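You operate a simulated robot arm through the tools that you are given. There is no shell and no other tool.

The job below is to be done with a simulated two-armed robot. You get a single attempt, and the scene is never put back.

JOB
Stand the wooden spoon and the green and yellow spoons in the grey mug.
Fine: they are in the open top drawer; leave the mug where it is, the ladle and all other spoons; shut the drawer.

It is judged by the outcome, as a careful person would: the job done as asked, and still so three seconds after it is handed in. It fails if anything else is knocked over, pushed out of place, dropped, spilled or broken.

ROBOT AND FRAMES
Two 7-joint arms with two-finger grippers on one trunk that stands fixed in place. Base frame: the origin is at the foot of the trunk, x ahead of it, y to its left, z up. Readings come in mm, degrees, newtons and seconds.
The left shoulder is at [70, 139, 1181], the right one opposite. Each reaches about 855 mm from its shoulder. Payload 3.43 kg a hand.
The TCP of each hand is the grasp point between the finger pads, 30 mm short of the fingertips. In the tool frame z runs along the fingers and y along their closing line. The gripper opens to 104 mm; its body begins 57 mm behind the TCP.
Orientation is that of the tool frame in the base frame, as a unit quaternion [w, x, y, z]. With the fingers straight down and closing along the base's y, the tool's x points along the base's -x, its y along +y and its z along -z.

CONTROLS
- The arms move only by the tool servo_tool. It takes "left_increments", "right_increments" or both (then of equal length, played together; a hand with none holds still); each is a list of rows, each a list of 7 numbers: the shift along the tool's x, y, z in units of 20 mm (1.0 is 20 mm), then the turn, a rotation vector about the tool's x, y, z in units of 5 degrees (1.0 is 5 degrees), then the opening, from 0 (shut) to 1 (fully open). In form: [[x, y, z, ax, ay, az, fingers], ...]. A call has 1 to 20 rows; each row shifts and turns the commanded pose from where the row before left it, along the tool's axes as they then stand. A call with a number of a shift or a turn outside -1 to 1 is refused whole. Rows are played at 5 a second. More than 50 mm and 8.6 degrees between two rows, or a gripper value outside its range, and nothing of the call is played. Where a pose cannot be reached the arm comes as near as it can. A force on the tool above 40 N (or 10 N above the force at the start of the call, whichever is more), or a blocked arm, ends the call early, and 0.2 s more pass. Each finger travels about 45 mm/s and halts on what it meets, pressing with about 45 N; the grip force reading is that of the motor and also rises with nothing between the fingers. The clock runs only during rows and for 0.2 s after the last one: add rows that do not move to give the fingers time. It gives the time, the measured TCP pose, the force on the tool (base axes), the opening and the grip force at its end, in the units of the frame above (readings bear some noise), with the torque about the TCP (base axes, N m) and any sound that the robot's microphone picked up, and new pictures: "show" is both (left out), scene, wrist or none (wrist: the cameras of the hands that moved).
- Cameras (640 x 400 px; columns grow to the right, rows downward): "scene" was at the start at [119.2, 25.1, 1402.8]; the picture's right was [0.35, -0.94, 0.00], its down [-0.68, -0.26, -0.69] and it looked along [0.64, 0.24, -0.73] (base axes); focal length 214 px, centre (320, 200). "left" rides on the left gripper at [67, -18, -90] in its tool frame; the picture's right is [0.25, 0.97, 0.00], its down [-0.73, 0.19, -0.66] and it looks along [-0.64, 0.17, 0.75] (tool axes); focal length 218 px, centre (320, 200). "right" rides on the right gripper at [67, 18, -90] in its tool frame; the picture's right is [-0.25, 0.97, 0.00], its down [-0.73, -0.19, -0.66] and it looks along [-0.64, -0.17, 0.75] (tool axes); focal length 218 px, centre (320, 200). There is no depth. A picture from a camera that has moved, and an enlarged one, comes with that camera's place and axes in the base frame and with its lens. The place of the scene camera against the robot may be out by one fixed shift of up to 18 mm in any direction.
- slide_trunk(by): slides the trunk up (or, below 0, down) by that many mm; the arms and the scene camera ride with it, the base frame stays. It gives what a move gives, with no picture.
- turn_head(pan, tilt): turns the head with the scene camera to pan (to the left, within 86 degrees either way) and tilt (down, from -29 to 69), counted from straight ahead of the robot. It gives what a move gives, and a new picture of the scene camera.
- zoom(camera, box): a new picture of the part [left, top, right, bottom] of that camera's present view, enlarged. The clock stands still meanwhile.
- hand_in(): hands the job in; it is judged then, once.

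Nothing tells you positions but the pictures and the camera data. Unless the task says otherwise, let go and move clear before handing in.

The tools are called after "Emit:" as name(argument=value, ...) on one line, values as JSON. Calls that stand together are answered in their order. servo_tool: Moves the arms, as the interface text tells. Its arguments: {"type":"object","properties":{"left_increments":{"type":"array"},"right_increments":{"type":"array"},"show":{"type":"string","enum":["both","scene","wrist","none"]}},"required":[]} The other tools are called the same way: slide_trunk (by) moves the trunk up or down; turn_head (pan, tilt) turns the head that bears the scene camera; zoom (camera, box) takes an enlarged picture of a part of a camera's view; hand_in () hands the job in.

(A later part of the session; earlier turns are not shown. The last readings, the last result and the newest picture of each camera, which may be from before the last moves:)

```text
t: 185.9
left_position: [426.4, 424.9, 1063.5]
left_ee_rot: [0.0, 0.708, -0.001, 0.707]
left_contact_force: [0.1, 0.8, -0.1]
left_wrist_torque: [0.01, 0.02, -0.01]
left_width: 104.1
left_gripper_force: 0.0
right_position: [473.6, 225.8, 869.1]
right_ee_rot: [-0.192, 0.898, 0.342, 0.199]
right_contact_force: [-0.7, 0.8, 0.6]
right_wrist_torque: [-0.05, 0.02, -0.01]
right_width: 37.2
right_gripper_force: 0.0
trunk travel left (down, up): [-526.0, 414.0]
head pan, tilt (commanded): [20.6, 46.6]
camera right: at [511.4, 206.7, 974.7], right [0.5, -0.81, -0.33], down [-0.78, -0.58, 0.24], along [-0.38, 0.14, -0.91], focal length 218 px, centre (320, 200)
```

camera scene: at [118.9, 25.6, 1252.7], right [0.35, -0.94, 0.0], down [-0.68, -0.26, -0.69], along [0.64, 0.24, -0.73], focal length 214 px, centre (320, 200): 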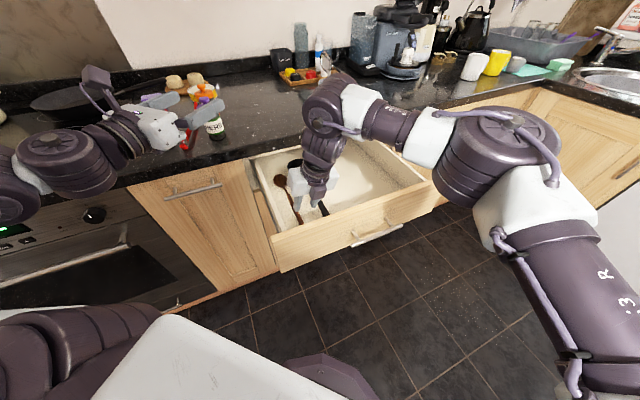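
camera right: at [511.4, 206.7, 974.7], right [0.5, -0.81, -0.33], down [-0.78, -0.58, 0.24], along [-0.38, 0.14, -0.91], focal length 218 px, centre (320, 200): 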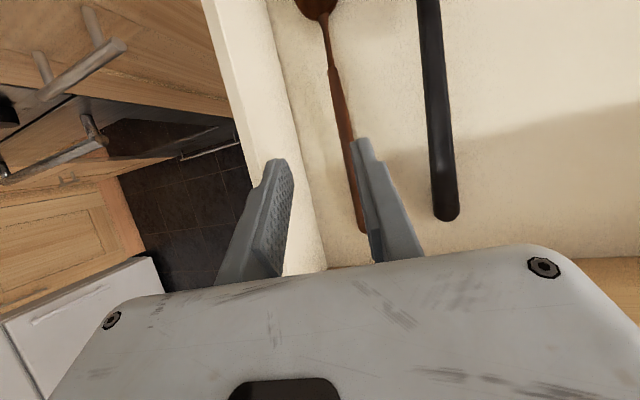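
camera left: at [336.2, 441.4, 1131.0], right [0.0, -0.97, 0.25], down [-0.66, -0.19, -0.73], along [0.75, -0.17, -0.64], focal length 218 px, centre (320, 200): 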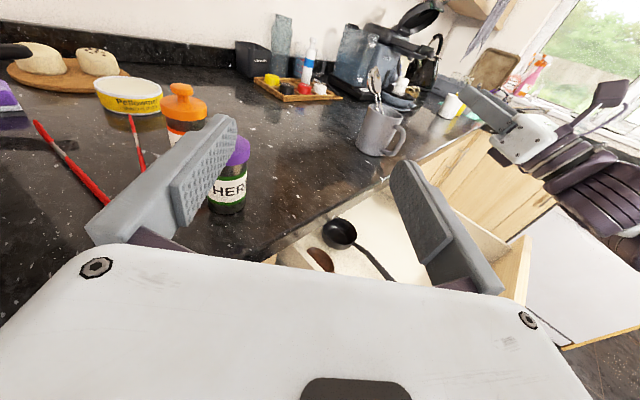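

Aligned: the grip plane is at v≈171 with the spoon at ≈170. Going down in steps.

Emit:
servo_tool(right_increments=[[-0.2445, 0.1043, 0.4235, 0, 0, 0, 0.36], [-0.2445, 0.1043, 0.4235, 0, 0, 0, 0.36], [-0.2445, 0.1043, 0.4235, 0, 0, 0, 0.36], [-0.2445, 0.1043, 0.4235, 0, 0, 0, 0.36], [-0.2445, 0.1043, 0.4235, 0, 0, 0, 0.36], [-0.2445, 0.1043, 0.4235, 0, 0, 0, 0.36], [0, 0, 0, 0, 0, 0, 0.36]], show="wrist")

```text
t: 187.5
left_position: [426.2, 424.0, 1064.3]
left_ee_rot: [0.0, 0.707, -0.001, 0.707]
left_contact_force: [-0.1, 0.0, 0.1]
left_wrist_torque: [0.01, 0.01, -0.03]
left_width: 104.2
left_gripper_force: 0.0
right_position: [473.0, 224.9, 808.2]
right_ee_rot: [-0.192, 0.898, 0.342, 0.2]
right_contact_force: [-0.1, -0.4, -0.6]
right_wrist_torque: [0.01, -0.01, 0.01]
right_width: 37.4
right_gripper_force: 0.0
trunk travel left (down, up): [-526.0, 414.0]
head pan, tilt (commanded): [20.6, 46.6]
camera right: at [510.5, 206.3, 914.1], right [0.49, -0.81, -0.33], down [-0.78, -0.58, 0.24], along [-0.38, 0.14, -0.91], focal length 218 px, centre (320, 200)
```

right: 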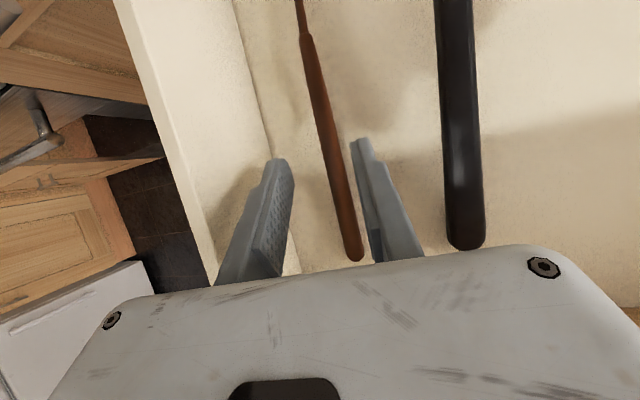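

The handle is coming centrally between the fingers. Continuing down 25 mm in 5 mm steps.

Emit:
servo_tool(right_increments=[[-0.122, 0.052, 0.212, 0, 0, 0, 0.36], [-0.122, 0.052, 0.212, 0, 0, 0, 0.36], [-0.122, 0.052, 0.212, 0, 0, 0, 0.36], [-0.122, 0.052, 0.212, 0, 0, 0, 0.36], [-0.098, 0.042, 0.17, 0, 0, 0, 0.36], [0, 0, 0, 0, 0, 0, 0.36]], show="wrist")

```text
t: 188.9
left_position: [426.1, 423.3, 1064.7]
left_ee_rot: [0.0, 0.707, -0.001, 0.707]
left_contact_force: [0.8, 0.1, 0.2]
left_wrist_torque: [-0.03, -0.02, 0.02]
left_width: 104.1
left_gripper_force: 0.0
right_position: [473.6, 225.2, 785.8]
right_ee_rot: [-0.191, 0.898, 0.342, 0.2]
right_contact_force: [3.2, -0.9, 8.1]
right_wrist_torque: [-0.16, -0.25, 0.07]
right_width: 36.5
right_gripper_force: 0.1
trunk travel left (down, up): [-526.0, 414.0]
head pan, tilt (commanded): [20.6, 46.6]
camera right: at [511.3, 205.7, 891.3], right [0.5, -0.81, -0.33], down [-0.78, -0.58, 0.24], along [-0.38, 0.14, -0.92], focal length 218 px, centre (320, 200)
```

right: 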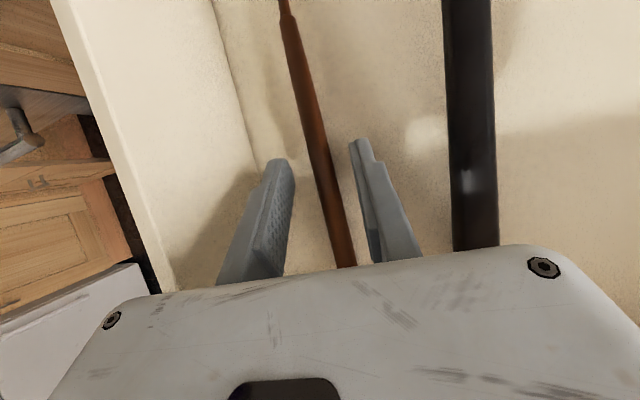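

There's a light floor contact (8 N) at the right fingertip, so the depth is right. I'll raise 2 mm and close on the wooden handle.

Emit:
servo_tool(right_increments=[[0.049, -0.021, -0.085, 0, 0, 0, 0.36], [0, 0, 0, 0, 0, 0, 0.25], [0, 0, 0, 0, 0, 0, 0.15], [0, 0, 0, 0, 0, 0, 0], [0, 0, 0, 0, 0, 0, 0], [0, 0, 0, 0, 0, 0, 0]], show="wrist")

```text
t: 190.3
left_position: [427.8, 423.8, 1063.5]
left_ee_rot: [0.001, 0.708, -0.002, 0.707]
left_contact_force: [0.0, -0.2, -0.6]
left_wrist_torque: [0.0, 0.0, 0.01]
left_width: 104.0
left_gripper_force: 0.0
right_position: [471.9, 224.8, 785.8]
right_ee_rot: [-0.192, 0.898, 0.342, 0.2]
right_contact_force: [-0.4, 0.3, 0.4]
right_wrist_torque: [-0.06, 0.02, -0.01]
right_width: 8.9
right_gripper_force: 42.5
trunk travel left (down, up): [-526.0, 414.0]
head pan, tilt (commanded): [20.6, 46.6]
camera right: at [511.0, 205.9, 891.9], right [0.5, -0.81, -0.33], down [-0.78, -0.58, 0.24], along [-0.38, 0.14, -0.91], focal length 218 px, centre (320, 200)
```

right: 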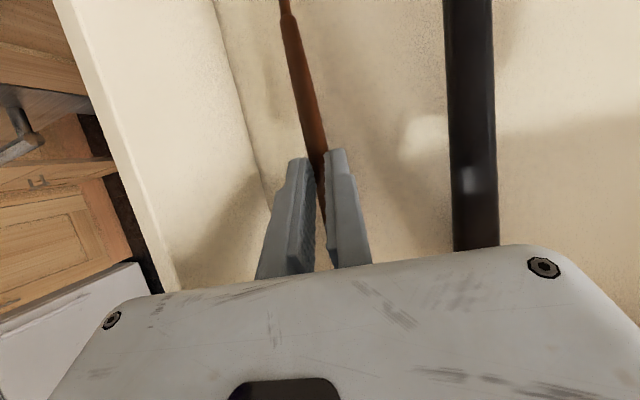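

The wooden handle is gripped (8.9 mm, 42 N). I'll raise it 5 mm and draw it back 28 mm so the bowl comes out from under the counter edge.

Emit:
servo_tool(right_increments=[[0.122, -0.052, -0.212, 0, 0, 0, 0], [-0.606, 0, -0.35, 0, 0, 0, 0], [-0.606, 0, -0.35, 0, 0, 0, 0], [0, 0, 0, 0, 0, 0, 0]], show="both")

```text
t: 191.3
left_position: [425.3, 423.3, 1063.0]
left_ee_rot: [-0.001, 0.708, -0.001, 0.707]
left_contact_force: [0.1, 0.0, -0.1]
left_wrist_torque: [0.0, 0.01, -0.01]
left_width: 103.8
left_gripper_force: 0.1
right_position: [454.1, 206.1, 789.7]
right_ee_rot: [-0.191, 0.898, 0.342, 0.199]
right_contact_force: [0.6, -0.2, 0.0]
right_wrist_torque: [0.0, 0.04, 0.0]
right_width: 8.9
right_gripper_force: 43.2
trunk travel left (down, up): [-526.0, 414.0]
head pan, tilt (commanded): [20.6, 46.6]
camera scene: at [119.1, 25.2, 1252.7], right [0.35, -0.94, 0.0], down [-0.68, -0.26, -0.69], along [0.64, 0.24, -0.73], focal length 214 px, centre (320, 200)
camera right: at [492.4, 186.4, 896.4], right [0.5, -0.81, -0.32], down [-0.78, -0.58, 0.24], along [-0.38, 0.13, -0.91], focal length 218 px, centre (320, 200)
```

scene: 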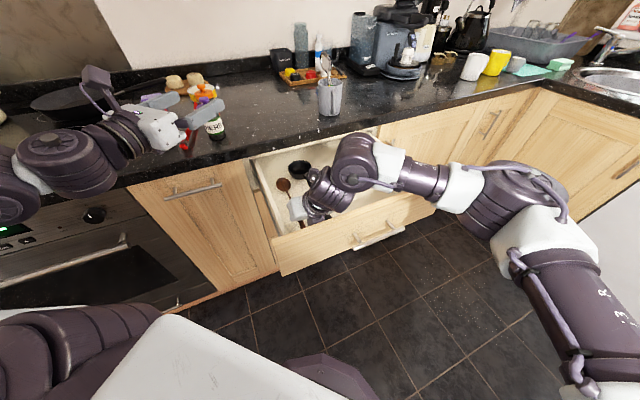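
right: 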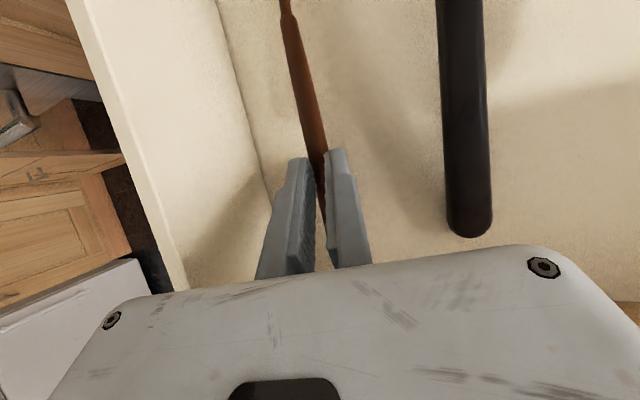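

It slid back cleanly without touching the ladle. Now I'll lift it 70 mm, below the counter's underside and with its tip just in front of the edge.

Emit:
servo_tool(right_increments=[[0.2445, -0.1043, -0.4235, 0, 0, 0, 0], [0.2445, -0.1043, -0.4235, 0, 0, 0, 0], [0.2445, -0.1043, -0.4235, 0, 0, 0, 0], [0.2445, -0.1043, -0.4235, 0, 0, 0, 0], [0.2445, -0.1043, -0.4235, 0, 0, 0, 0], [0.2445, -0.1043, -0.4235, 0, 0, 0, 0], [0.2445, -0.1043, -0.4235, 0, 0, 0, 0], [0, 0, 0, 0, 0, 0, 0]], show="both")

Emit:
zoom(camera="scene", box=[240, 120, 400, 250])

```text
t: 193.1
left_position: [425.9, 423.3, 1063.7]
left_ee_rot: [-0.001, 0.708, 0.0, 0.706]
left_contact_force: [0.0, 0.3, 0.0]
left_wrist_torque: [0.02, 0.01, -0.03]
left_width: 104.1
left_gripper_force: 0.1
right_position: [453.7, 205.3, 862.0]
right_ee_rot: [-0.192, 0.898, 0.343, 0.198]
right_contact_force: [-0.2, 0.2, -0.9]
right_wrist_torque: [-0.02, 0.04, -0.02]
right_width: 8.7
right_gripper_force: 42.2
trunk travel left (down, up): [-526.0, 414.0]
head pan, tilt (commanded): [20.6, 46.6]
camera scene: at [119.3, 25.2, 1252.7], right [0.35, -0.94, 0.0], down [-0.68, -0.26, -0.69], along [0.64, 0.24, -0.73], focal length 214 px, centre (320, 200)
camera right: at [492.0, 186.8, 967.8], right [0.49, -0.81, -0.33], down [-0.78, -0.58, 0.24], along [-0.38, 0.14, -0.91], focal length 218 px, centre (320, 200)
```

scene: 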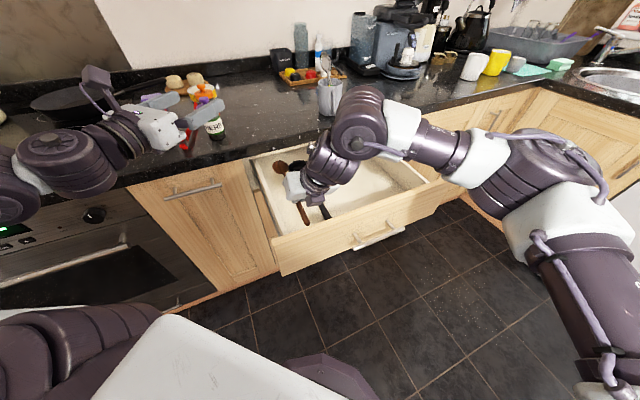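
right: 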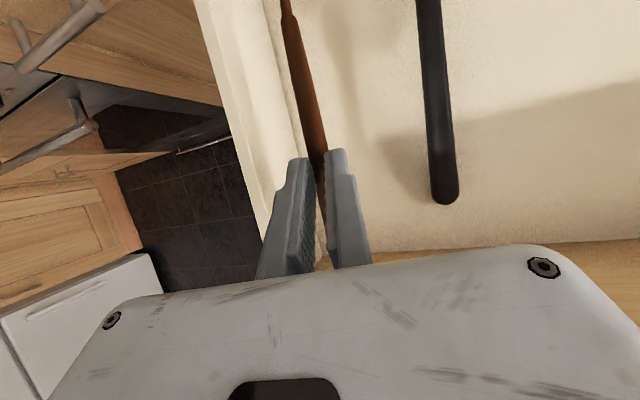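

```text
3.08 times, centred on (320, 185) of scene
camera zoom: at [119.3, 25.2, 1252.7], right [0.35, -0.94, 0.0], down [-0.68, -0.26, -0.69], along [0.64, 0.24, -0.73], focal length 660 px, centre (320, 246)
```

zoom: 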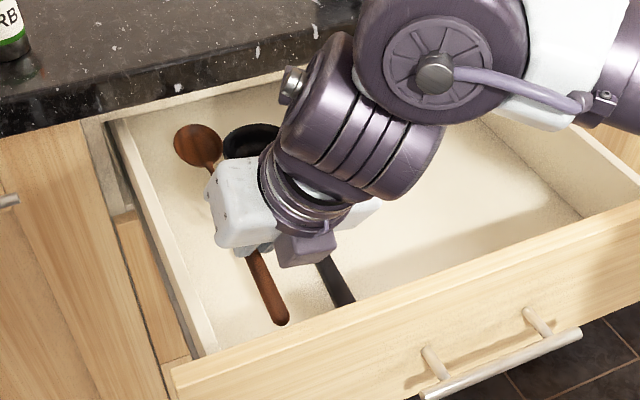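

The spoon is up and clear. I'll undo the roll and carry it to the right, over the ladle, to the empty middle of the drawer.

Emit:
servo_tool(right_increments=[[0, 0, 0, -0.693, 0, -0.4, 0], [0, 0, 0, -0.693, 0, -0.4, 0], [0, 0, 0, -0.693, 0, -0.4, 0], [0, 1, 0, 0, 0, 0, 0], [0, 1, 0, 0, 0, 0, 0], [0, 1, 0, 0, 0, 0, 0], [0, 1, 0, 0, 0, 0, 0], [0, 1, 0, 0, 0, 0, 0], [0, 1, 0, 0, 0, 0, 0], [0, 1, 0, 0, 0, 0, 0], [0, 1, 0, 0, 0, 0, 0], [0, 1, 0, 0, 0, 0, 0], [0, 1, 0, 0, 0, 0, 0], [0, 1, 0, 0, 0, 0, 0], [0, 0, 0, 0, 0, 0, 0]], show="both")

```text
t: 196.3
left_position: [425.5, 424.6, 1061.7]
left_ee_rot: [0.001, 0.707, -0.001, 0.707]
left_contact_force: [0.7, 0.2, -0.1]
left_wrist_torque: [0.01, -0.02, 0.02]
left_width: 104.1
left_gripper_force: 0.0
right_position: [608.1, 49.8, 863.1]
right_ee_rot: [-0.099, 0.893, 0.369, 0.239]
right_contact_force: [-0.4, 0.5, 0.4]
right_wrist_torque: [-0.03, 0.03, 0.02]
right_width: 8.7
right_gripper_force: 42.7
trunk travel left (down, up): [-526.0, 414.0]
head pan, tilt (commanded): [20.6, 46.6]
camera scene: at [119.0, 25.5, 1252.7], right [0.35, -0.94, 0.0], down [-0.68, -0.26, -0.69], along [0.64, 0.24, -0.73], focal length 214 px, centre (320, 200)
camera right: at [631.2, 46.9, 973.8], right [0.53, -0.84, -0.13], down [-0.81, -0.54, 0.2], along [-0.24, -0.01, -0.97], focal length 218 px, centre (320, 200)
```

scene: 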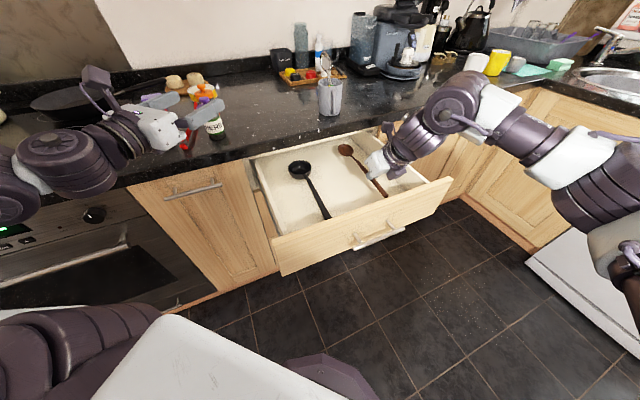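
right: 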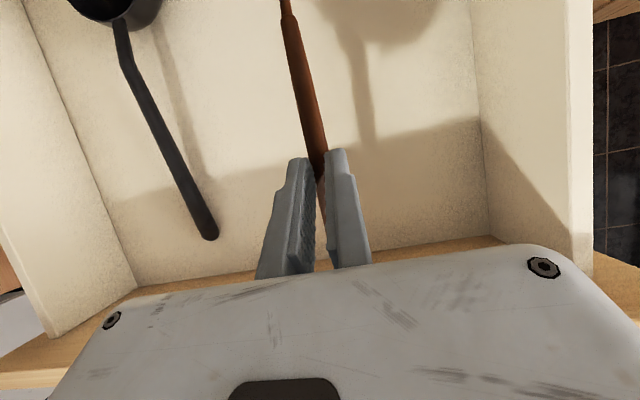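

The spoon is over the empty middle (v≈395) and the ladle is undisturbed. I'll lower it onto the drawer floor to take a better grip.

Emit:
servo_tool(right_increments=[[-0.25, 0, 0.433, 0, 0, 0, 0], [-0.25, 0, 0.433, 0, 0, 0, 0], [-0.25, 0, 0.433, 0, 0, 0, 0], [-0.25, 0, 0.433, 0, 0, 0, 0], [-0.25, 0, 0.433, 0, 0, 0, 0], [-0.25, 0, 0.433, 0, 0, 0, 0], [-0.25, 0, 0.433, 0, 0, 0, 0], [-0.08, 0, 0.139, 0, 0, 0, 0], [0, 0, 0, 0, 0, 0, 0]], show="wrist")

```text
t: 198.3
left_position: [427.7, 424.8, 1064.1]
left_ee_rot: [-0.001, 0.707, 0.0, 0.707]
left_contact_force: [-0.1, -0.4, -0.8]
left_wrist_torque: [0.04, 0.0, 0.04]
left_width: 103.9
left_gripper_force: 0.0
right_position: [609.8, 50.1, 788.7]
right_ee_rot: [-0.098, 0.893, 0.368, 0.239]
right_contact_force: [0.4, -0.8, -0.7]
right_wrist_torque: [-0.02, 0.06, 0.03]
right_width: 9.1
right_gripper_force: 42.7
trunk travel left (down, up): [-526.0, 414.0]
head pan, tilt (commanded): [20.6, 46.6]
camera right: at [630.5, 47.2, 900.1], right [0.53, -0.84, -0.13], down [-0.81, -0.54, 0.2], along [-0.24, 0.0, -0.97], focal length 218 px, centre (320, 200)
```

right: 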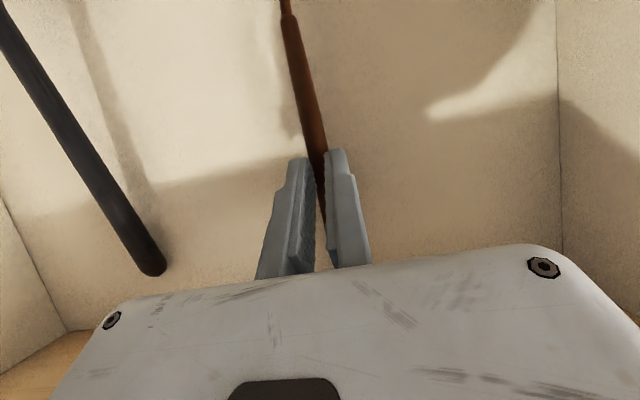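

Just above the floor. I'll lower 2 mm more and open the fingers.

Emit:
servo_tool(right_increments=[[-0.05, 0, 0.087, 0, 0, 0, 0], [0, 0, 0, 0, 0, 0, 0], [0, 0, 0, 0, 0, 0, 0.15], [0, 0, 0, 0, 0, 0, 0.25], [0, 0, 0, 0, 0, 0, 0.36], [0, 0, 0, 0, 0, 0, 0.36]], show="wrist")

```text
t: 199.7
left_position: [425.3, 424.2, 1063.5]
left_ee_rot: [0.0, 0.708, -0.001, 0.707]
left_contact_force: [-0.6, 0.4, -0.1]
left_wrist_torque: [-0.01, -0.03, -0.03]
left_width: 104.1
left_gripper_force: 0.1
right_position: [608.8, 50.0, 785.5]
right_ee_rot: [-0.099, 0.892, 0.369, 0.239]
right_contact_force: [0.0, 1.3, 1.2]
right_wrist_torque: [0.01, -0.01, 0.0]
right_width: 37.1
right_gripper_force: 0.1
trunk travel left (down, up): [-526.0, 414.0]
head pan, tilt (commanded): [20.6, 46.6]
camera right: at [630.1, 46.9, 898.0], right [0.53, -0.84, -0.13], down [-0.81, -0.54, 0.2], along [-0.24, 0.0, -0.97], focal length 218 px, centre (320, 200)
```

right: 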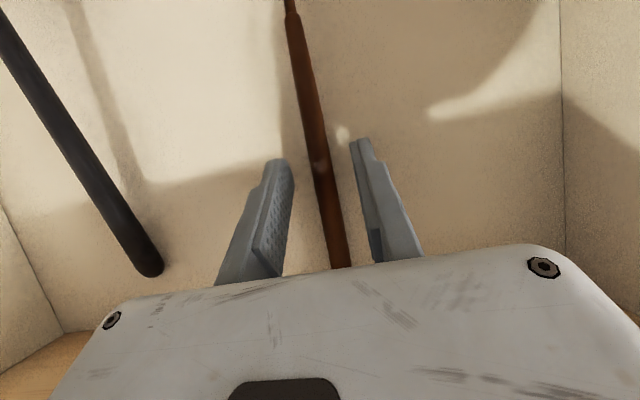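

The spoon lies free between the fingers. I'll rise 40 mm, reduce the pitch to 13° and move 31 mm forward for a higher grip on the handle.

Emit:
servo_tool(right_increments=[[0.5, 0, -0.866, 0, 0, 0, 0.36], [0.5, 0, -0.866, 0, 0, 0, 0.36], [0, 0, 0, 0, -0.85, 0, 0.36], [0, 0, 0, 0, -0.85, 0, 0.36], [0, 0, 0, 0, -0.85, 0, 0.36], [0, 0, 0, 0, -0.85, 0, 0.36], [0.755, 0, 0.174, 0, 0, 0, 0.36], [0.755, 0, 0.174, 0, 0, 0, 0.36], [0, 0, 0, 0, 0, 0, 0.36]], show="wrist")

```text
t: 201.7
left_position: [425.5, 423.0, 1064.3]
left_ee_rot: [-0.001, 0.707, 0.0, 0.707]
left_contact_force: [0.3, -0.1, 0.1]
left_wrist_torque: [-0.02, 0.03, 0.02]
left_width: 104.0
left_gripper_force: 0.1
right_position: [629.2, 71.3, 826.2]
right_ee_rot: [-0.043, 0.918, 0.38, 0.105]
right_contact_force: [0.7, -0.7, -0.4]
right_wrist_torque: [0.0, 0.0, -0.02]
right_width: 37.4
right_gripper_force: 0.0
trunk travel left (down, up): [-526.0, 414.0]
head pan, tilt (commanded): [20.6, 46.6]
camera right: at [674.6, 90.7, 928.7], right [0.51, -0.86, -0.06], down [-0.74, -0.47, 0.48], along [-0.44, -0.2, -0.88], focal length 218 px, centre (320, 200)
```

right: 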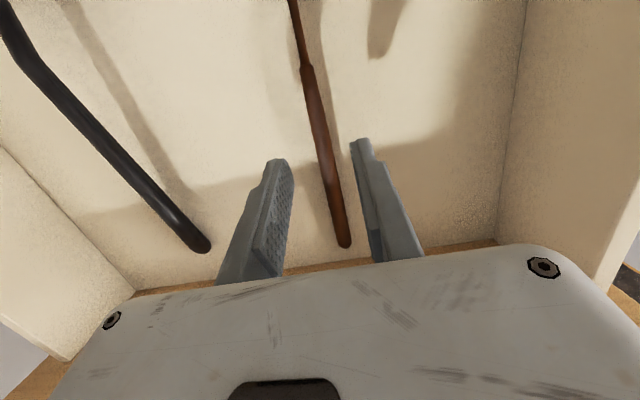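

Well aligned: spoon at v≈393.5, hand 394.5, grip about 98 mm from the handle end. Going down to grip.

Emit:
servo_tool(right_increments=[[-0.1125, -0.04, 0.487, 0, 0, 0, 0.36], [-0.1125, 0, 0.487, 0, 0, 0, 0.36], [-0.1125, 0, 0.487, 0, 0, 0, 0.36], [-0.056, 0, 0.2435, 0, 0, 0, 0.36], [-0.056, 0, 0.2435, 0, 0, 0, 0.36], [-0.022, 0, 0.097, 0, 0, 0, 0.36], [0, 0, 0, 0, 0, 0, 0.36]], show="none")

Emit:
zoom(camera="right", box=[180, 60, 480, 290])

```text
t: 203.3
left_position: [426.2, 424.2, 1064.1]
left_ee_rot: [0.001, 0.707, -0.001, 0.707]
left_contact_force: [-0.1, 0.2, -1.2]
left_wrist_torque: [-0.03, 0.01, -0.02]
left_width: 103.9
left_gripper_force: 0.0
right_position: [630.4, 73.0, 783.8]
right_ee_rot: [-0.043, 0.918, 0.381, 0.105]
right_contact_force: [0.2, -0.6, -0.1]
right_wrist_torque: [-0.01, 0.0, 0.01]
right_width: 37.5
right_gripper_force: 0.1
trunk travel left (down, up): [-526.0, 414.0]
head pan, tilt (commanded): [20.6, 46.6]
```

```text
1.74 times, centred on (330, 175) of right
camera zoom: at [674.6, 92.3, 887.2], right [0.51, -0.86, -0.06], down [-0.74, -0.47, 0.48], along [-0.44, -0.2, -0.88], focal length 380 px, centre (303, 244)
```

zoom: 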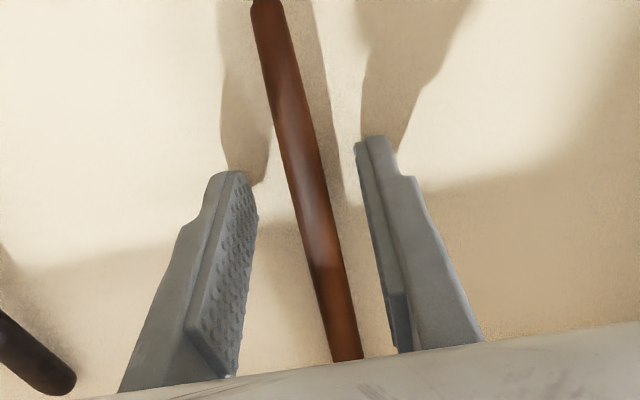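

The handle is central and the fingertips are just above the floor. Closing.

Emit:
servo_tool(right_increments=[[0, 0, 0, 0, 0, 0, 0.25], [0, 0, 0, 0, 0, 0, 0.15], [0, 0, 0, 0, 0, 0, 0], [0, 0, 0, 0, 0, 0, 0], [0, 0, 0, 0, 0, 0, 0]], show="wrist")

```text
t: 204.5
left_position: [426.1, 425.1, 1063.5]
left_ee_rot: [-0.001, 0.708, 0.0, 0.707]
left_contact_force: [-0.2, 0.5, 0.2]
left_wrist_torque: [0.0, -0.01, -0.01]
left_width: 103.8
left_gripper_force: 0.1
right_position: [630.9, 72.8, 783.9]
right_ee_rot: [-0.044, 0.918, 0.38, 0.104]
right_contact_force: [0.2, -1.2, 0.3]
right_wrist_torque: [-0.02, 0.02, -0.02]
right_width: 9.1
right_gripper_force: 42.2
trunk travel left (down, up): [-526.0, 414.0]
head pan, tilt (commanded): [20.6, 46.6]
camera right: at [674.7, 92.3, 887.3], right [0.51, -0.86, -0.06], down [-0.74, -0.47, 0.48], along [-0.44, -0.2, -0.88], focal length 218 px, centre (320, 200)
```

right: 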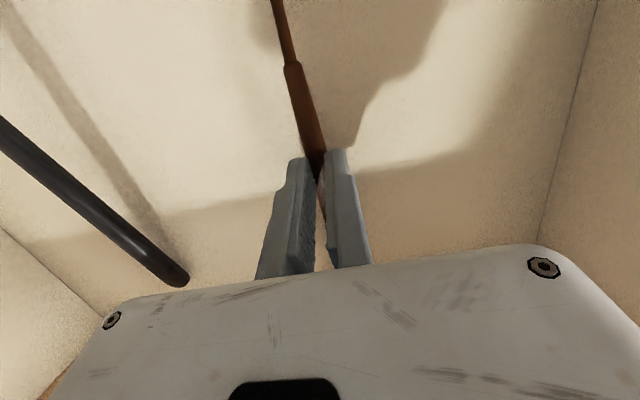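

The wooden spoon is gripped at about 100 mm from its end. Now lift and rotate it upright, drifting slightly back so the bowl clears the counter edge.

Emit:
servo_tool(right_increments=[[0.169, 0, -0.731, 0, 0, 0, 0], [0.013, 0, -0.6125, 0, 1, 0, 0], [0.066, 0, -0.609, 0, 1, 0, 0], [0.119, 0, -0.601, 0, 1, 0, 0], [0.171, 0, -0.588, 0, 1, 0, 0], [0.222, 0, -0.571, 0, 1, 0, 0], [0, 0, 0, 0, 0, 0, 0]], show="both")

```text
t: 206.1
left_position: [426.0, 425.1, 1063.1]
left_ee_rot: [0.001, 0.707, -0.001, 0.707]
left_contact_force: [-0.7, 0.3, 0.4]
left_wrist_torque: [-0.04, -0.01, -0.01]
left_width: 103.9
left_gripper_force: 0.0
right_position: [621.3, 65.2, 859.3]
right_ee_rot: [-0.124, 0.874, 0.362, 0.301]
right_contact_force: [-0.6, -0.6, -0.3]
right_wrist_torque: [-0.03, 0.02, -0.02]
right_width: 9.2
right_gripper_force: 43.2
trunk travel left (down, up): [-526.0, 414.0]
head pan, tilt (commanded): [20.6, 46.6]
camera scene: at [119.3, 25.6, 1252.7], right [0.35, -0.94, 0.0], down [-0.68, -0.26, -0.69], along [0.64, 0.24, -0.73], focal length 214 px, centre (320, 200)
camera right: at [632.5, 51.2, 971.9], right [0.54, -0.83, -0.16], down [-0.83, -0.56, 0.07], along [-0.14, 0.09, -0.99], focal length 218 px, centre (320, 200)
```

scene: 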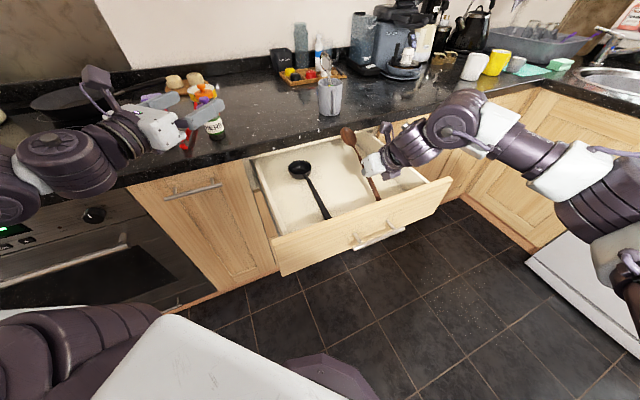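
right: 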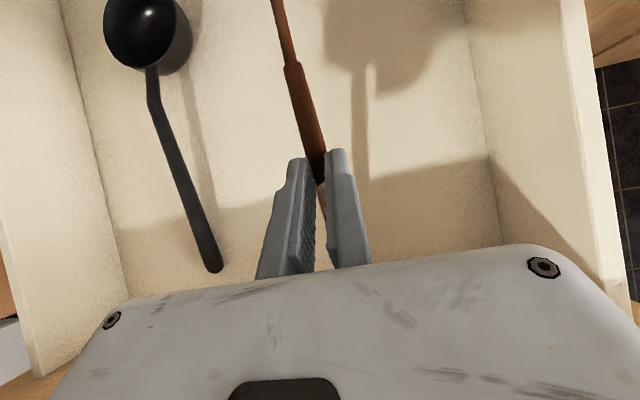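

The bowl has come clear past the counter edge. Continuing the lift and rotation to upright.

Emit:
servo_tool(right_increments=[[0.369, 0, -0.473, 0, 1, 0, 0], [0.409, 0, -0.439, 0, 1, 0, 0], [0.446, 0, -0.401, 0, 1, 0, 0], [0.479, 0, -0.361, 0, 1, 0, 0], [0.509, 0, -0.318, 0, 1, 0, 0], [0.535, 0, -0.272, 0, 1, 0, 0], [0.556, 0, -0.225, 0, 1, 0, 0], [0.574, 0, -0.175, 0, 1, 0, 0], [0.587, 0, -0.125, 0, 1, 0, 0], [0.596, 0, -0.073, 0, 1, 0, 0], [0.6, 0, -0.021, 0, 1, 0, 0], [0.599, 0, 0.031, 0, 1, 0, 0], [0, 0, 0, 0, 0, 0, 0]], show="both")

```text
t: 208.9
left_position: [426.4, 423.1, 1063.6]
left_ee_rot: [0.0, 0.708, -0.002, 0.706]
left_contact_force: [-0.4, 0.2, -0.5]
left_wrist_torque: [0.01, 0.02, 0.01]
left_width: 103.9
left_gripper_force: 0.1
right_position: [620.5, 61.6, 1002.1]
right_ee_rot: [-0.288, 0.607, 0.25, 0.697]
right_contact_force: [0.0, 0.4, -0.4]
right_wrist_torque: [-0.03, 0.0, 0.05]
right_width: 8.7
right_gripper_force: 42.7
trunk travel left (down, up): [-526.0, 414.0]
head pan, tilt (commanded): [20.6, 46.6]
camera scene: at [119.1, 25.1, 1252.7], right [0.35, -0.94, 0.0], down [-0.68, -0.26, -0.69], along [0.64, 0.24, -0.73], focal length 214 px, centre (320, 200)
camera right: at [563.5, -19.4, 1057.4], right [0.71, -0.66, -0.25], down [-0.52, -0.25, -0.81], along [0.47, 0.71, -0.52], focal length 218 px, centre (320, 200)
```

scene: 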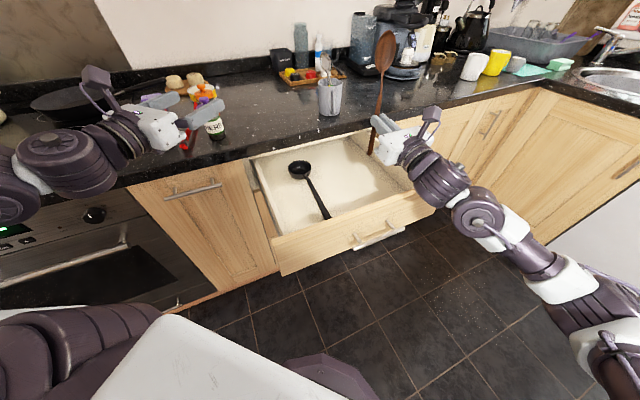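
right: 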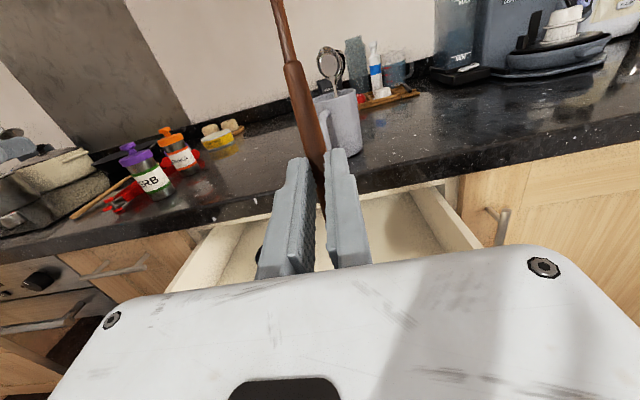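

The wooden spoon stands upright in the hand. I'll look closely at the mug to find the free side for it.

Emit:
zoom(camera="right", box=[290, 40, 400, 150])

Emit:
zoom(camera="left", box=[330, 50, 430, 160])

Emit:
zoom(camera="scene", box=[290, 40, 370, 125])

```text
3.64 times, centred on (345, 95) of right
camera zoom: at [563.5, -19.4, 1057.4], right [0.71, -0.66, -0.25], down [-0.52, -0.25, -0.81], along [0.47, 0.71, -0.52], focal length 794 px, centre (229, 582)
```

zoom: 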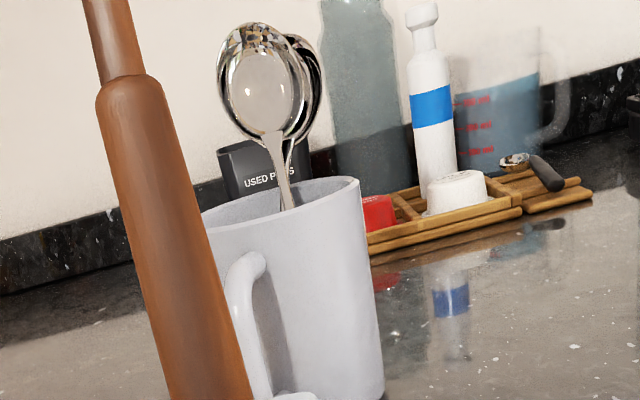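

```text
3.64 times, centred on (380, 105) of left
camera zoom: at [336.7, 441.9, 1130.6], right [0.0, -0.97, 0.25], down [-0.66, -0.19, -0.73], along [0.75, -0.17, -0.64], focal length 794 px, centre (102, 546)
```

zoom: 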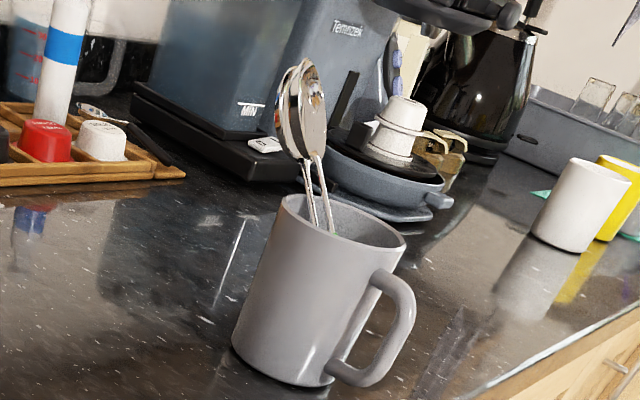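

```text
4.71 times, centred on (330, 82) of scene
camera zoom: at [119.1, 25.1, 1252.7], right [0.35, -0.94, 0.0], down [-0.68, -0.26, -0.69], along [0.64, 0.24, -0.73], focal length 1009 px, centre (273, 753)
```

zoom: 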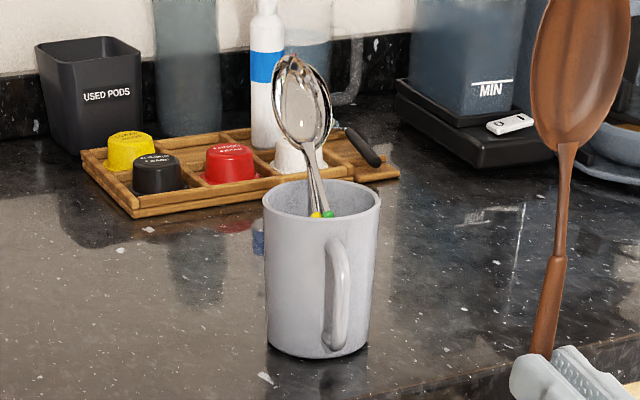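

At rim level the two small spoons lean to the back, and their lower ends sit toward the right, so the wooden spoon should go in on the left near side. I'll raise it, turn to azimuth 33°, and lower the trunk 40 mm.

Emit:
servo_tool(right_increments=[[0, 0, 0, 0, 0.4, 0, 0], [0.936, 0, 0.165, 0, 0, 0, 0], [0.936, 0, 0.165, 0, 0, 0, 0], [0.936, 0, 0.165, 0, 0, 0, 0], [0.936, 0, 0.165, 0, 0, 0, 0], [0.936, 0, 0.165, 0, 0, 0, 0], [0.936, 0, 0.165, 0, 0, 0, 0], [0.936, 0, 0.165, 0, 0, 0, 0], [0.936, 0, 0.165, 0, 0, 0, 0], [0, 0, 0, -0.788, 0, -0.139, 0], [0, 0, 0, -0.788, 0, -0.139, 0], [0, 0, 0, -0.788, 0, -0.139, 0], [0, 0, 0, 0, 0, 0, 0]], show="none")

Emit:
slide_trunk(by=-40)

Emit:
servo_tool(right_increments=[[-0.161, -0.238, 0.913, 0, 0, 0, 0], [-0.161, -0.238, 0.913, 0, 0, 0, 0], [-0.161, -0.238, 0.913, 0, 0, 0, 0], [-0.161, -0.238, 0.913, 0, 0, 0, 0], [-0.161, -0.238, 0.913, 0, 0, 0, 0], [-0.161, -0.238, 0.913, 0, 0, 0, 0], [-0.161, -0.238, 0.913, 0, 0, 0, 0], [-0.161, -0.238, 0.913, 0, 0, 0, 0], [-0.161, -0.238, 0.913, 0, 0, 0, 0], [0, 0, 0, 0, 0, 0, 0]], show="both")

```text
t: 211.7
left_position: [426.6, 424.4, 1063.2]
left_ee_rot: [0.0, 0.707, 0.0, 0.707]
left_contact_force: [0.4, 0.7, 0.2]
left_wrist_torque: [-0.03, -0.02, 0.0]
left_width: 104.1
left_gripper_force: 0.1
right_position: [621.3, 64.6, 1155.7]
right_ee_rot: [-0.217, 0.617, 0.182, 0.734]
right_contact_force: [-0.1, 0.5, 0.0]
right_wrist_torque: [0.0, -0.01, 0.01]
right_width: 9.0
right_gripper_force: 42.8
trunk travel left (down, up): [-526.0, 414.0]
head pan, tilt (commanded): [20.6, 46.6]
```

```text
t: 212.5
left_position: [425.5, 424.6, 1023.9]
left_ee_rot: [-0.001, 0.708, -0.001, 0.707]
left_contact_force: [0.6, -0.4, 0.3]
left_wrist_torque: [-0.01, 0.02, -0.01]
left_width: 103.9
left_gripper_force: 0.1
right_position: [621.2, 63.5, 1116.2]
right_ee_rot: [-0.217, 0.617, 0.182, 0.735]
right_contact_force: [0.3, -0.1, 0.4]
right_wrist_torque: [-0.05, 0.0, -0.01]
right_width: 8.8
right_gripper_force: 42.7
trunk travel left (down, up): [-486.0, 454.0]
head pan, tilt (commanded): [20.6, 46.6]
```

```text
t: 214.7
left_position: [426.1, 424.2, 1023.6]
left_ee_rot: [0.0, 0.707, -0.001, 0.707]
left_contact_force: [0.7, 1.0, -0.1]
left_wrist_torque: [0.01, -0.04, -0.02]
left_width: 104.1
left_gripper_force: 0.1
right_position: [739.7, 190.5, 1116.3]
right_ee_rot: [-0.217, 0.617, 0.182, 0.734]
right_contact_force: [0.5, 0.2, -0.8]
right_wrist_torque: [0.02, 0.01, 0.01]
right_width: 8.8
right_gripper_force: 42.2
trunk travel left (down, up): [-486.0, 454.0]
head pan, tilt (commanded): [20.6, 46.6]
camera scene: at [119.1, 24.6, 1212.8], right [0.35, -0.94, 0.0], down [-0.68, -0.26, -0.69], along [0.64, 0.24, -0.73], focal length 214 px, centre (320, 200)
camera right: at [663.6, 122.1, 1167.5], right [0.56, -0.79, -0.25], down [-0.54, -0.12, -0.83], along [0.62, 0.6, -0.49], focal length 218 px, centre (320, 200)
```

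scene: 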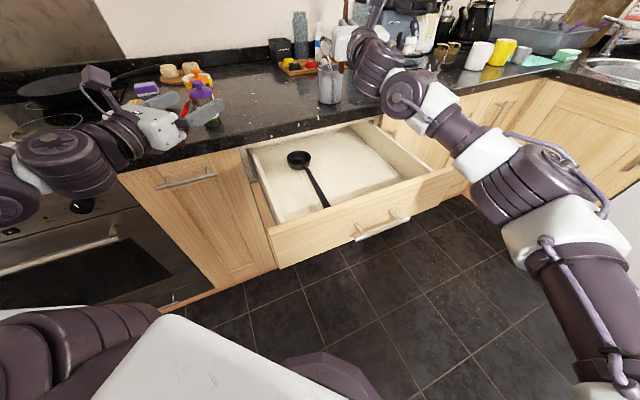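
right: 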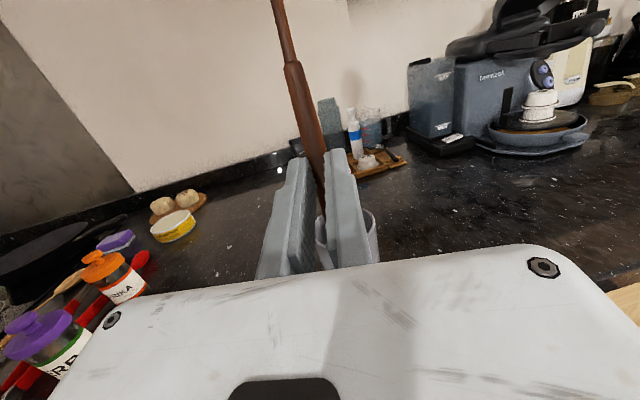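

Approaching the mug, all steady. Three more rows, then a side check from the left camera.

Emit:
servo_tool(right_increments=[[-0.154, -0.235, 0.873, 0, 0, 0, 0], [-0.154, -0.235, 0.873, 0, 0, 0, 0], [-0.154, -0.235, 0.873, 0, 0, 0, 0], [-0.154, -0.235, 0.873, 0, 0, 0, 0], [0, 0, 0, 0, 0, 0, 0]], show="none")

Emit:
zoom(camera="left", box=[330, 30, 450, 150])

Emit:
zoom(camera="right", box=[220, 120, 440, 280])

```text
t: 215.9
left_position: [426.1, 422.7, 1024.2]
left_ee_rot: [-0.001, 0.707, 0.001, 0.707]
left_contact_force: [0.5, 0.1, -0.1]
left_wrist_torque: [-0.02, -0.02, -0.02]
left_width: 103.9
left_gripper_force: 0.0
right_position: [785.3, 242.7, 1116.0]
right_ee_rot: [-0.218, 0.616, 0.182, 0.734]
right_contact_force: [0.3, -0.7, -1.1]
right_wrist_torque: [0.02, 0.05, 0.03]
right_width: 8.9
right_gripper_force: 42.2
right hand out of reach, approached as far as the arm can: row 4
trunk travel left (down, up): [-486.0, 454.0]
head pan, tilt (commanded): [20.6, 46.6]
```

```text
3.33 times, centred on (390, 90) of left
camera zoom: at [337.2, 441.2, 1090.7], right [0.0, -0.97, 0.25], down [-0.66, -0.19, -0.73], along [0.75, -0.17, -0.64], focal length 728 px, centre (87, 567)
```

zoom: 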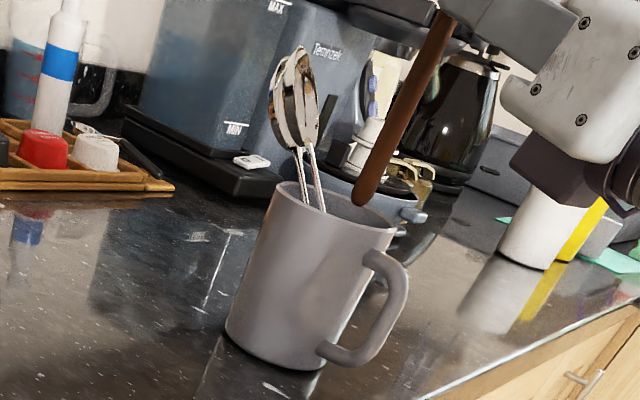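

```text
2.50 times, centred on (330, 200) of right
camera zoom: at [710.6, 173.1, 1166.1], right [0.56, -0.79, -0.25], down [-0.54, -0.12, -0.83], along [0.62, 0.6, -0.49], focal length 546 px, centre (295, 200)
```

zoom: 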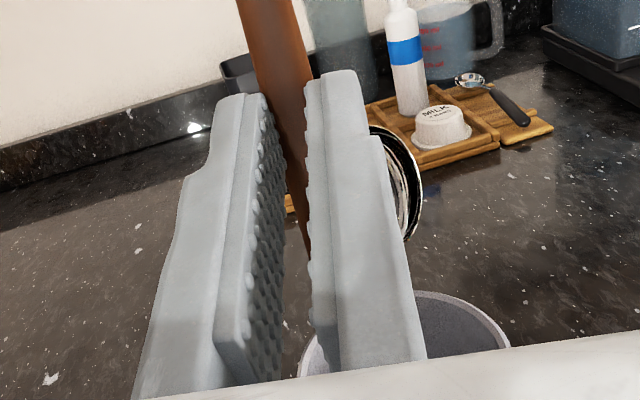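

The arm is at its reach limit at this height, and the tip would be only just inside the left rim. I'll regain some reach by raising the trunk 60 mm and lowering the hand by the same amount, and shift 5 mm right and a few millimetres forward.

Emit:
slide_trunk(by=60)

Emit:
servo_tool(right_increments=[[-0.985, 0.08, -0.174, 0, 0, 0, 0], [-0.985, 0.08, -0.174, 0, 0, 0, 0], [-0.985, 0.09, -0.174, 0, 0, 0, 0], [-0.043, 0, 0.246, 0, 0, 0, 0], [0, 0, 0, 0, 0, 0, 0]], show="none")

Emit:
zoom(camera="left", box=[330, 40, 430, 150])

Emit:
zoom(camera="right", box=[220, 120, 440, 280])

```text
t: 216.9
left_position: [427.3, 424.5, 1083.0]
left_ee_rot: [0.0, 0.708, 0.0, 0.707]
left_contact_force: [0.3, 0.6, -0.1]
left_wrist_torque: [0.0, 0.01, 0.01]
left_width: 104.0
left_gripper_force: 0.0
right_position: [784.8, 244.3, 1175.3]
right_ee_rot: [-0.218, 0.616, 0.183, 0.734]
right_contact_force: [0.4, -0.4, -0.1]
right_wrist_torque: [0.01, -0.01, 0.01]
right_width: 9.0
right_gripper_force: 43.1
trunk travel left (down, up): [-546.0, 394.0]
head pan, tilt (commanded): [20.6, 46.6]
```

```text
t: 218.1
left_position: [427.1, 424.3, 1083.3]
left_ee_rot: [0.0, 0.708, -0.001, 0.707]
left_contact_force: [1.4, 0.0, -0.1]
left_wrist_torque: [0.0, -0.02, -0.01]
left_width: 104.0
left_gripper_force: 0.0
right_position: [791.9, 240.6, 1114.2]
right_ee_rot: [-0.217, 0.617, 0.181, 0.735]
right_contact_force: [0.2, 0.0, -0.7]
right_wrist_torque: [-0.02, 0.03, 0.02]
right_width: 8.8
right_gripper_force: 42.5
trunk travel left (down, up): [-546.0, 394.0]
head pan, tilt (commanded): [20.6, 46.6]
```

```text
3.64 times, centred on (380, 95) of left
camera zoom: at [337.1, 441.6, 1150.6], right [0.0, -0.97, 0.25], down [-0.66, -0.19, -0.73], along [0.75, -0.17, -0.64], focal length 794 px, centre (102, 582)
```

zoom: 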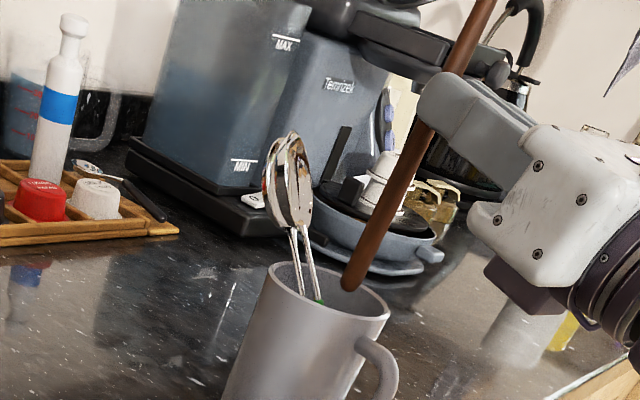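

```text
2.50 times, centred on (330, 200) of right
camera zoom: at [717.5, 171.8, 1165.4], right [0.56, -0.79, -0.25], down [-0.54, -0.12, -0.83], along [0.62, 0.6, -0.5], focal length 546 px, centre (295, 200)
```

zoom: 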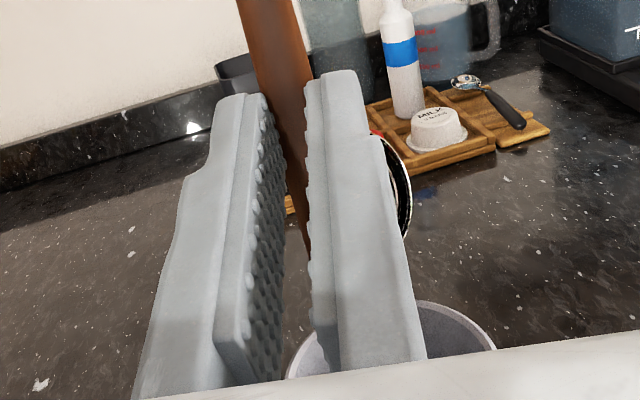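

The tip is now about 21 mm near-side and 7–11 mm left of centre, well inside the mouth and clear of the other spoons. I'll lower with the trunk so the sideways position stays fixed: 28 mm first.

Emit:
slide_trunk(by=-28)

Emit:
zoom(camera="left", box=[330, 40, 430, 150])

```text
t: 218.8
left_position: [426.6, 424.6, 1056.4]
left_ee_rot: [-0.001, 0.707, 0.0, 0.707]
left_contact_force: [-0.6, 0.2, 0.2]
left_wrist_torque: [0.02, 0.01, -0.02]
left_width: 104.1
left_gripper_force: 0.1
right_position: [791.1, 240.7, 1086.4]
right_ee_rot: [-0.217, 0.616, 0.183, 0.734]
right_contact_force: [0.3, -0.1, -0.4]
right_wrist_torque: [-0.03, 0.05, -0.02]
right_width: 9.0
right_gripper_force: 42.6
trunk travel left (down, up): [-518.0, 422.0]
head pan, tilt (commanded): [20.6, 46.6]
```

```text
3.64 times, centred on (380, 95) of left
camera zoom: at [336.3, 441.9, 1122.7], right [0.0, -0.97, 0.25], down [-0.66, -0.19, -0.73], along [0.75, -0.17, -0.64], focal length 794 px, centre (102, 582)
```

zoom: 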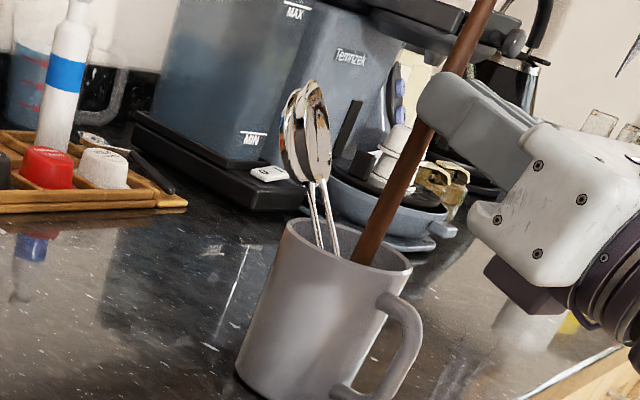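

The handle has entered the mug with no force. Lowering further in two steps.

Emit:
slide_trunk(by=-35)

Emit:
zoom(camera="left", box=[330, 40, 430, 150])

```text
t: 219.6
left_position: [425.9, 423.8, 1020.9]
left_ee_rot: [0.0, 0.707, 0.0, 0.707]
left_contact_force: [-0.1, 0.0, 0.1]
left_wrist_torque: [0.01, -0.02, -0.01]
left_width: 104.1
left_gripper_force: 0.0
right_position: [791.1, 242.4, 1051.6]
right_ee_rot: [-0.217, 0.617, 0.182, 0.734]
right_contact_force: [-0.7, 0.3, -1.0]
right_wrist_torque: [-0.02, 0.02, 0.0]
right_width: 8.9
right_gripper_force: 42.9
trunk travel left (down, up): [-483.0, 457.0]
head pan, tilt (commanded): [20.6, 46.6]
```

```text
3.64 times, centred on (380, 95) of left
camera zoom: at [336.5, 441.9, 1087.6], right [0.0, -0.97, 0.25], down [-0.66, -0.19, -0.73], along [0.75, -0.17, -0.64], focal length 794 px, centre (102, 582)
```

zoom: 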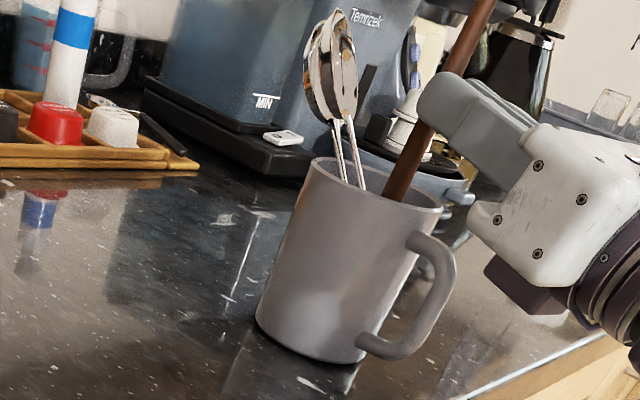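

Still no force. Another 26 mm down.

Emit:
slide_trunk(by=-26)

Emit:
zoom(camera="left", box=[330, 40, 430, 150])

Emit:
zoom(camera="right", box=[180, 60, 460, 280])

```text
t: 220.3
left_position: [425.4, 424.1, 995.4]
left_ee_rot: [0.0, 0.707, -0.001, 0.707]
left_contact_force: [0.0, 0.1, -0.4]
left_wrist_torque: [0.01, 0.02, 0.0]
left_width: 104.0
left_gripper_force: 0.0
right_position: [790.4, 240.7, 1027.2]
right_ee_rot: [-0.216, 0.617, 0.182, 0.735]
right_contact_force: [-0.3, -0.9, 0.1]
right_wrist_torque: [0.03, 0.03, 0.01]
right_width: 9.1
right_gripper_force: 42.6
trunk travel left (down, up): [-457.0, 483.0]
head pan, tilt (commanded): [20.6, 46.6]
```

```text
3.64 times, centred on (380, 95) of left
camera zoom: at [336.4, 441.9, 1061.7], right [0.0, -0.97, 0.25], down [-0.66, -0.19, -0.73], along [0.75, -0.17, -0.64], focal length 794 px, centre (102, 582)
```

zoom: 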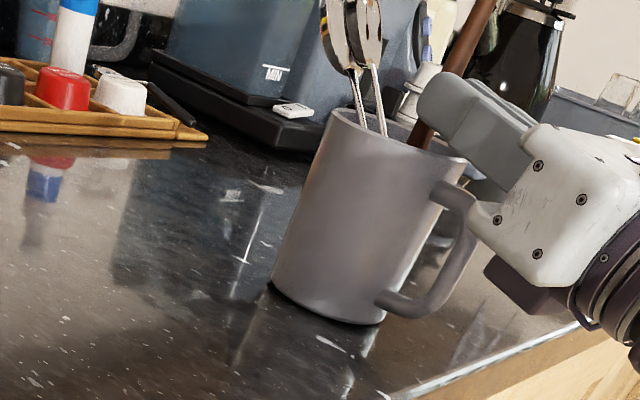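

```text
1.82 times, centred on (320, 170) of right
camera zoom: at [716.7, 172.3, 1076.9], right [0.56, -0.79, -0.25], down [-0.54, -0.12, -0.83], along [0.62, 0.6, -0.49], focal length 397 px, centre (320, 254)
```

zoom: 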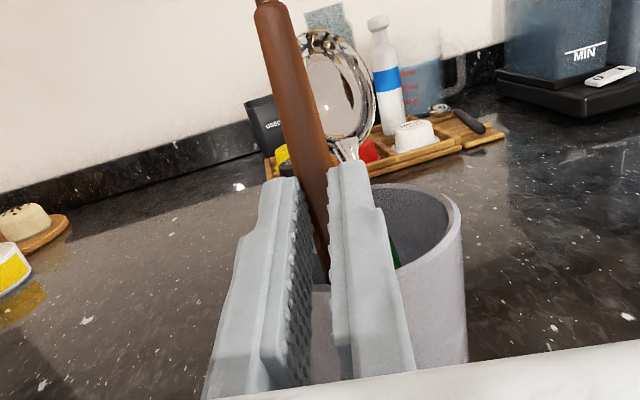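

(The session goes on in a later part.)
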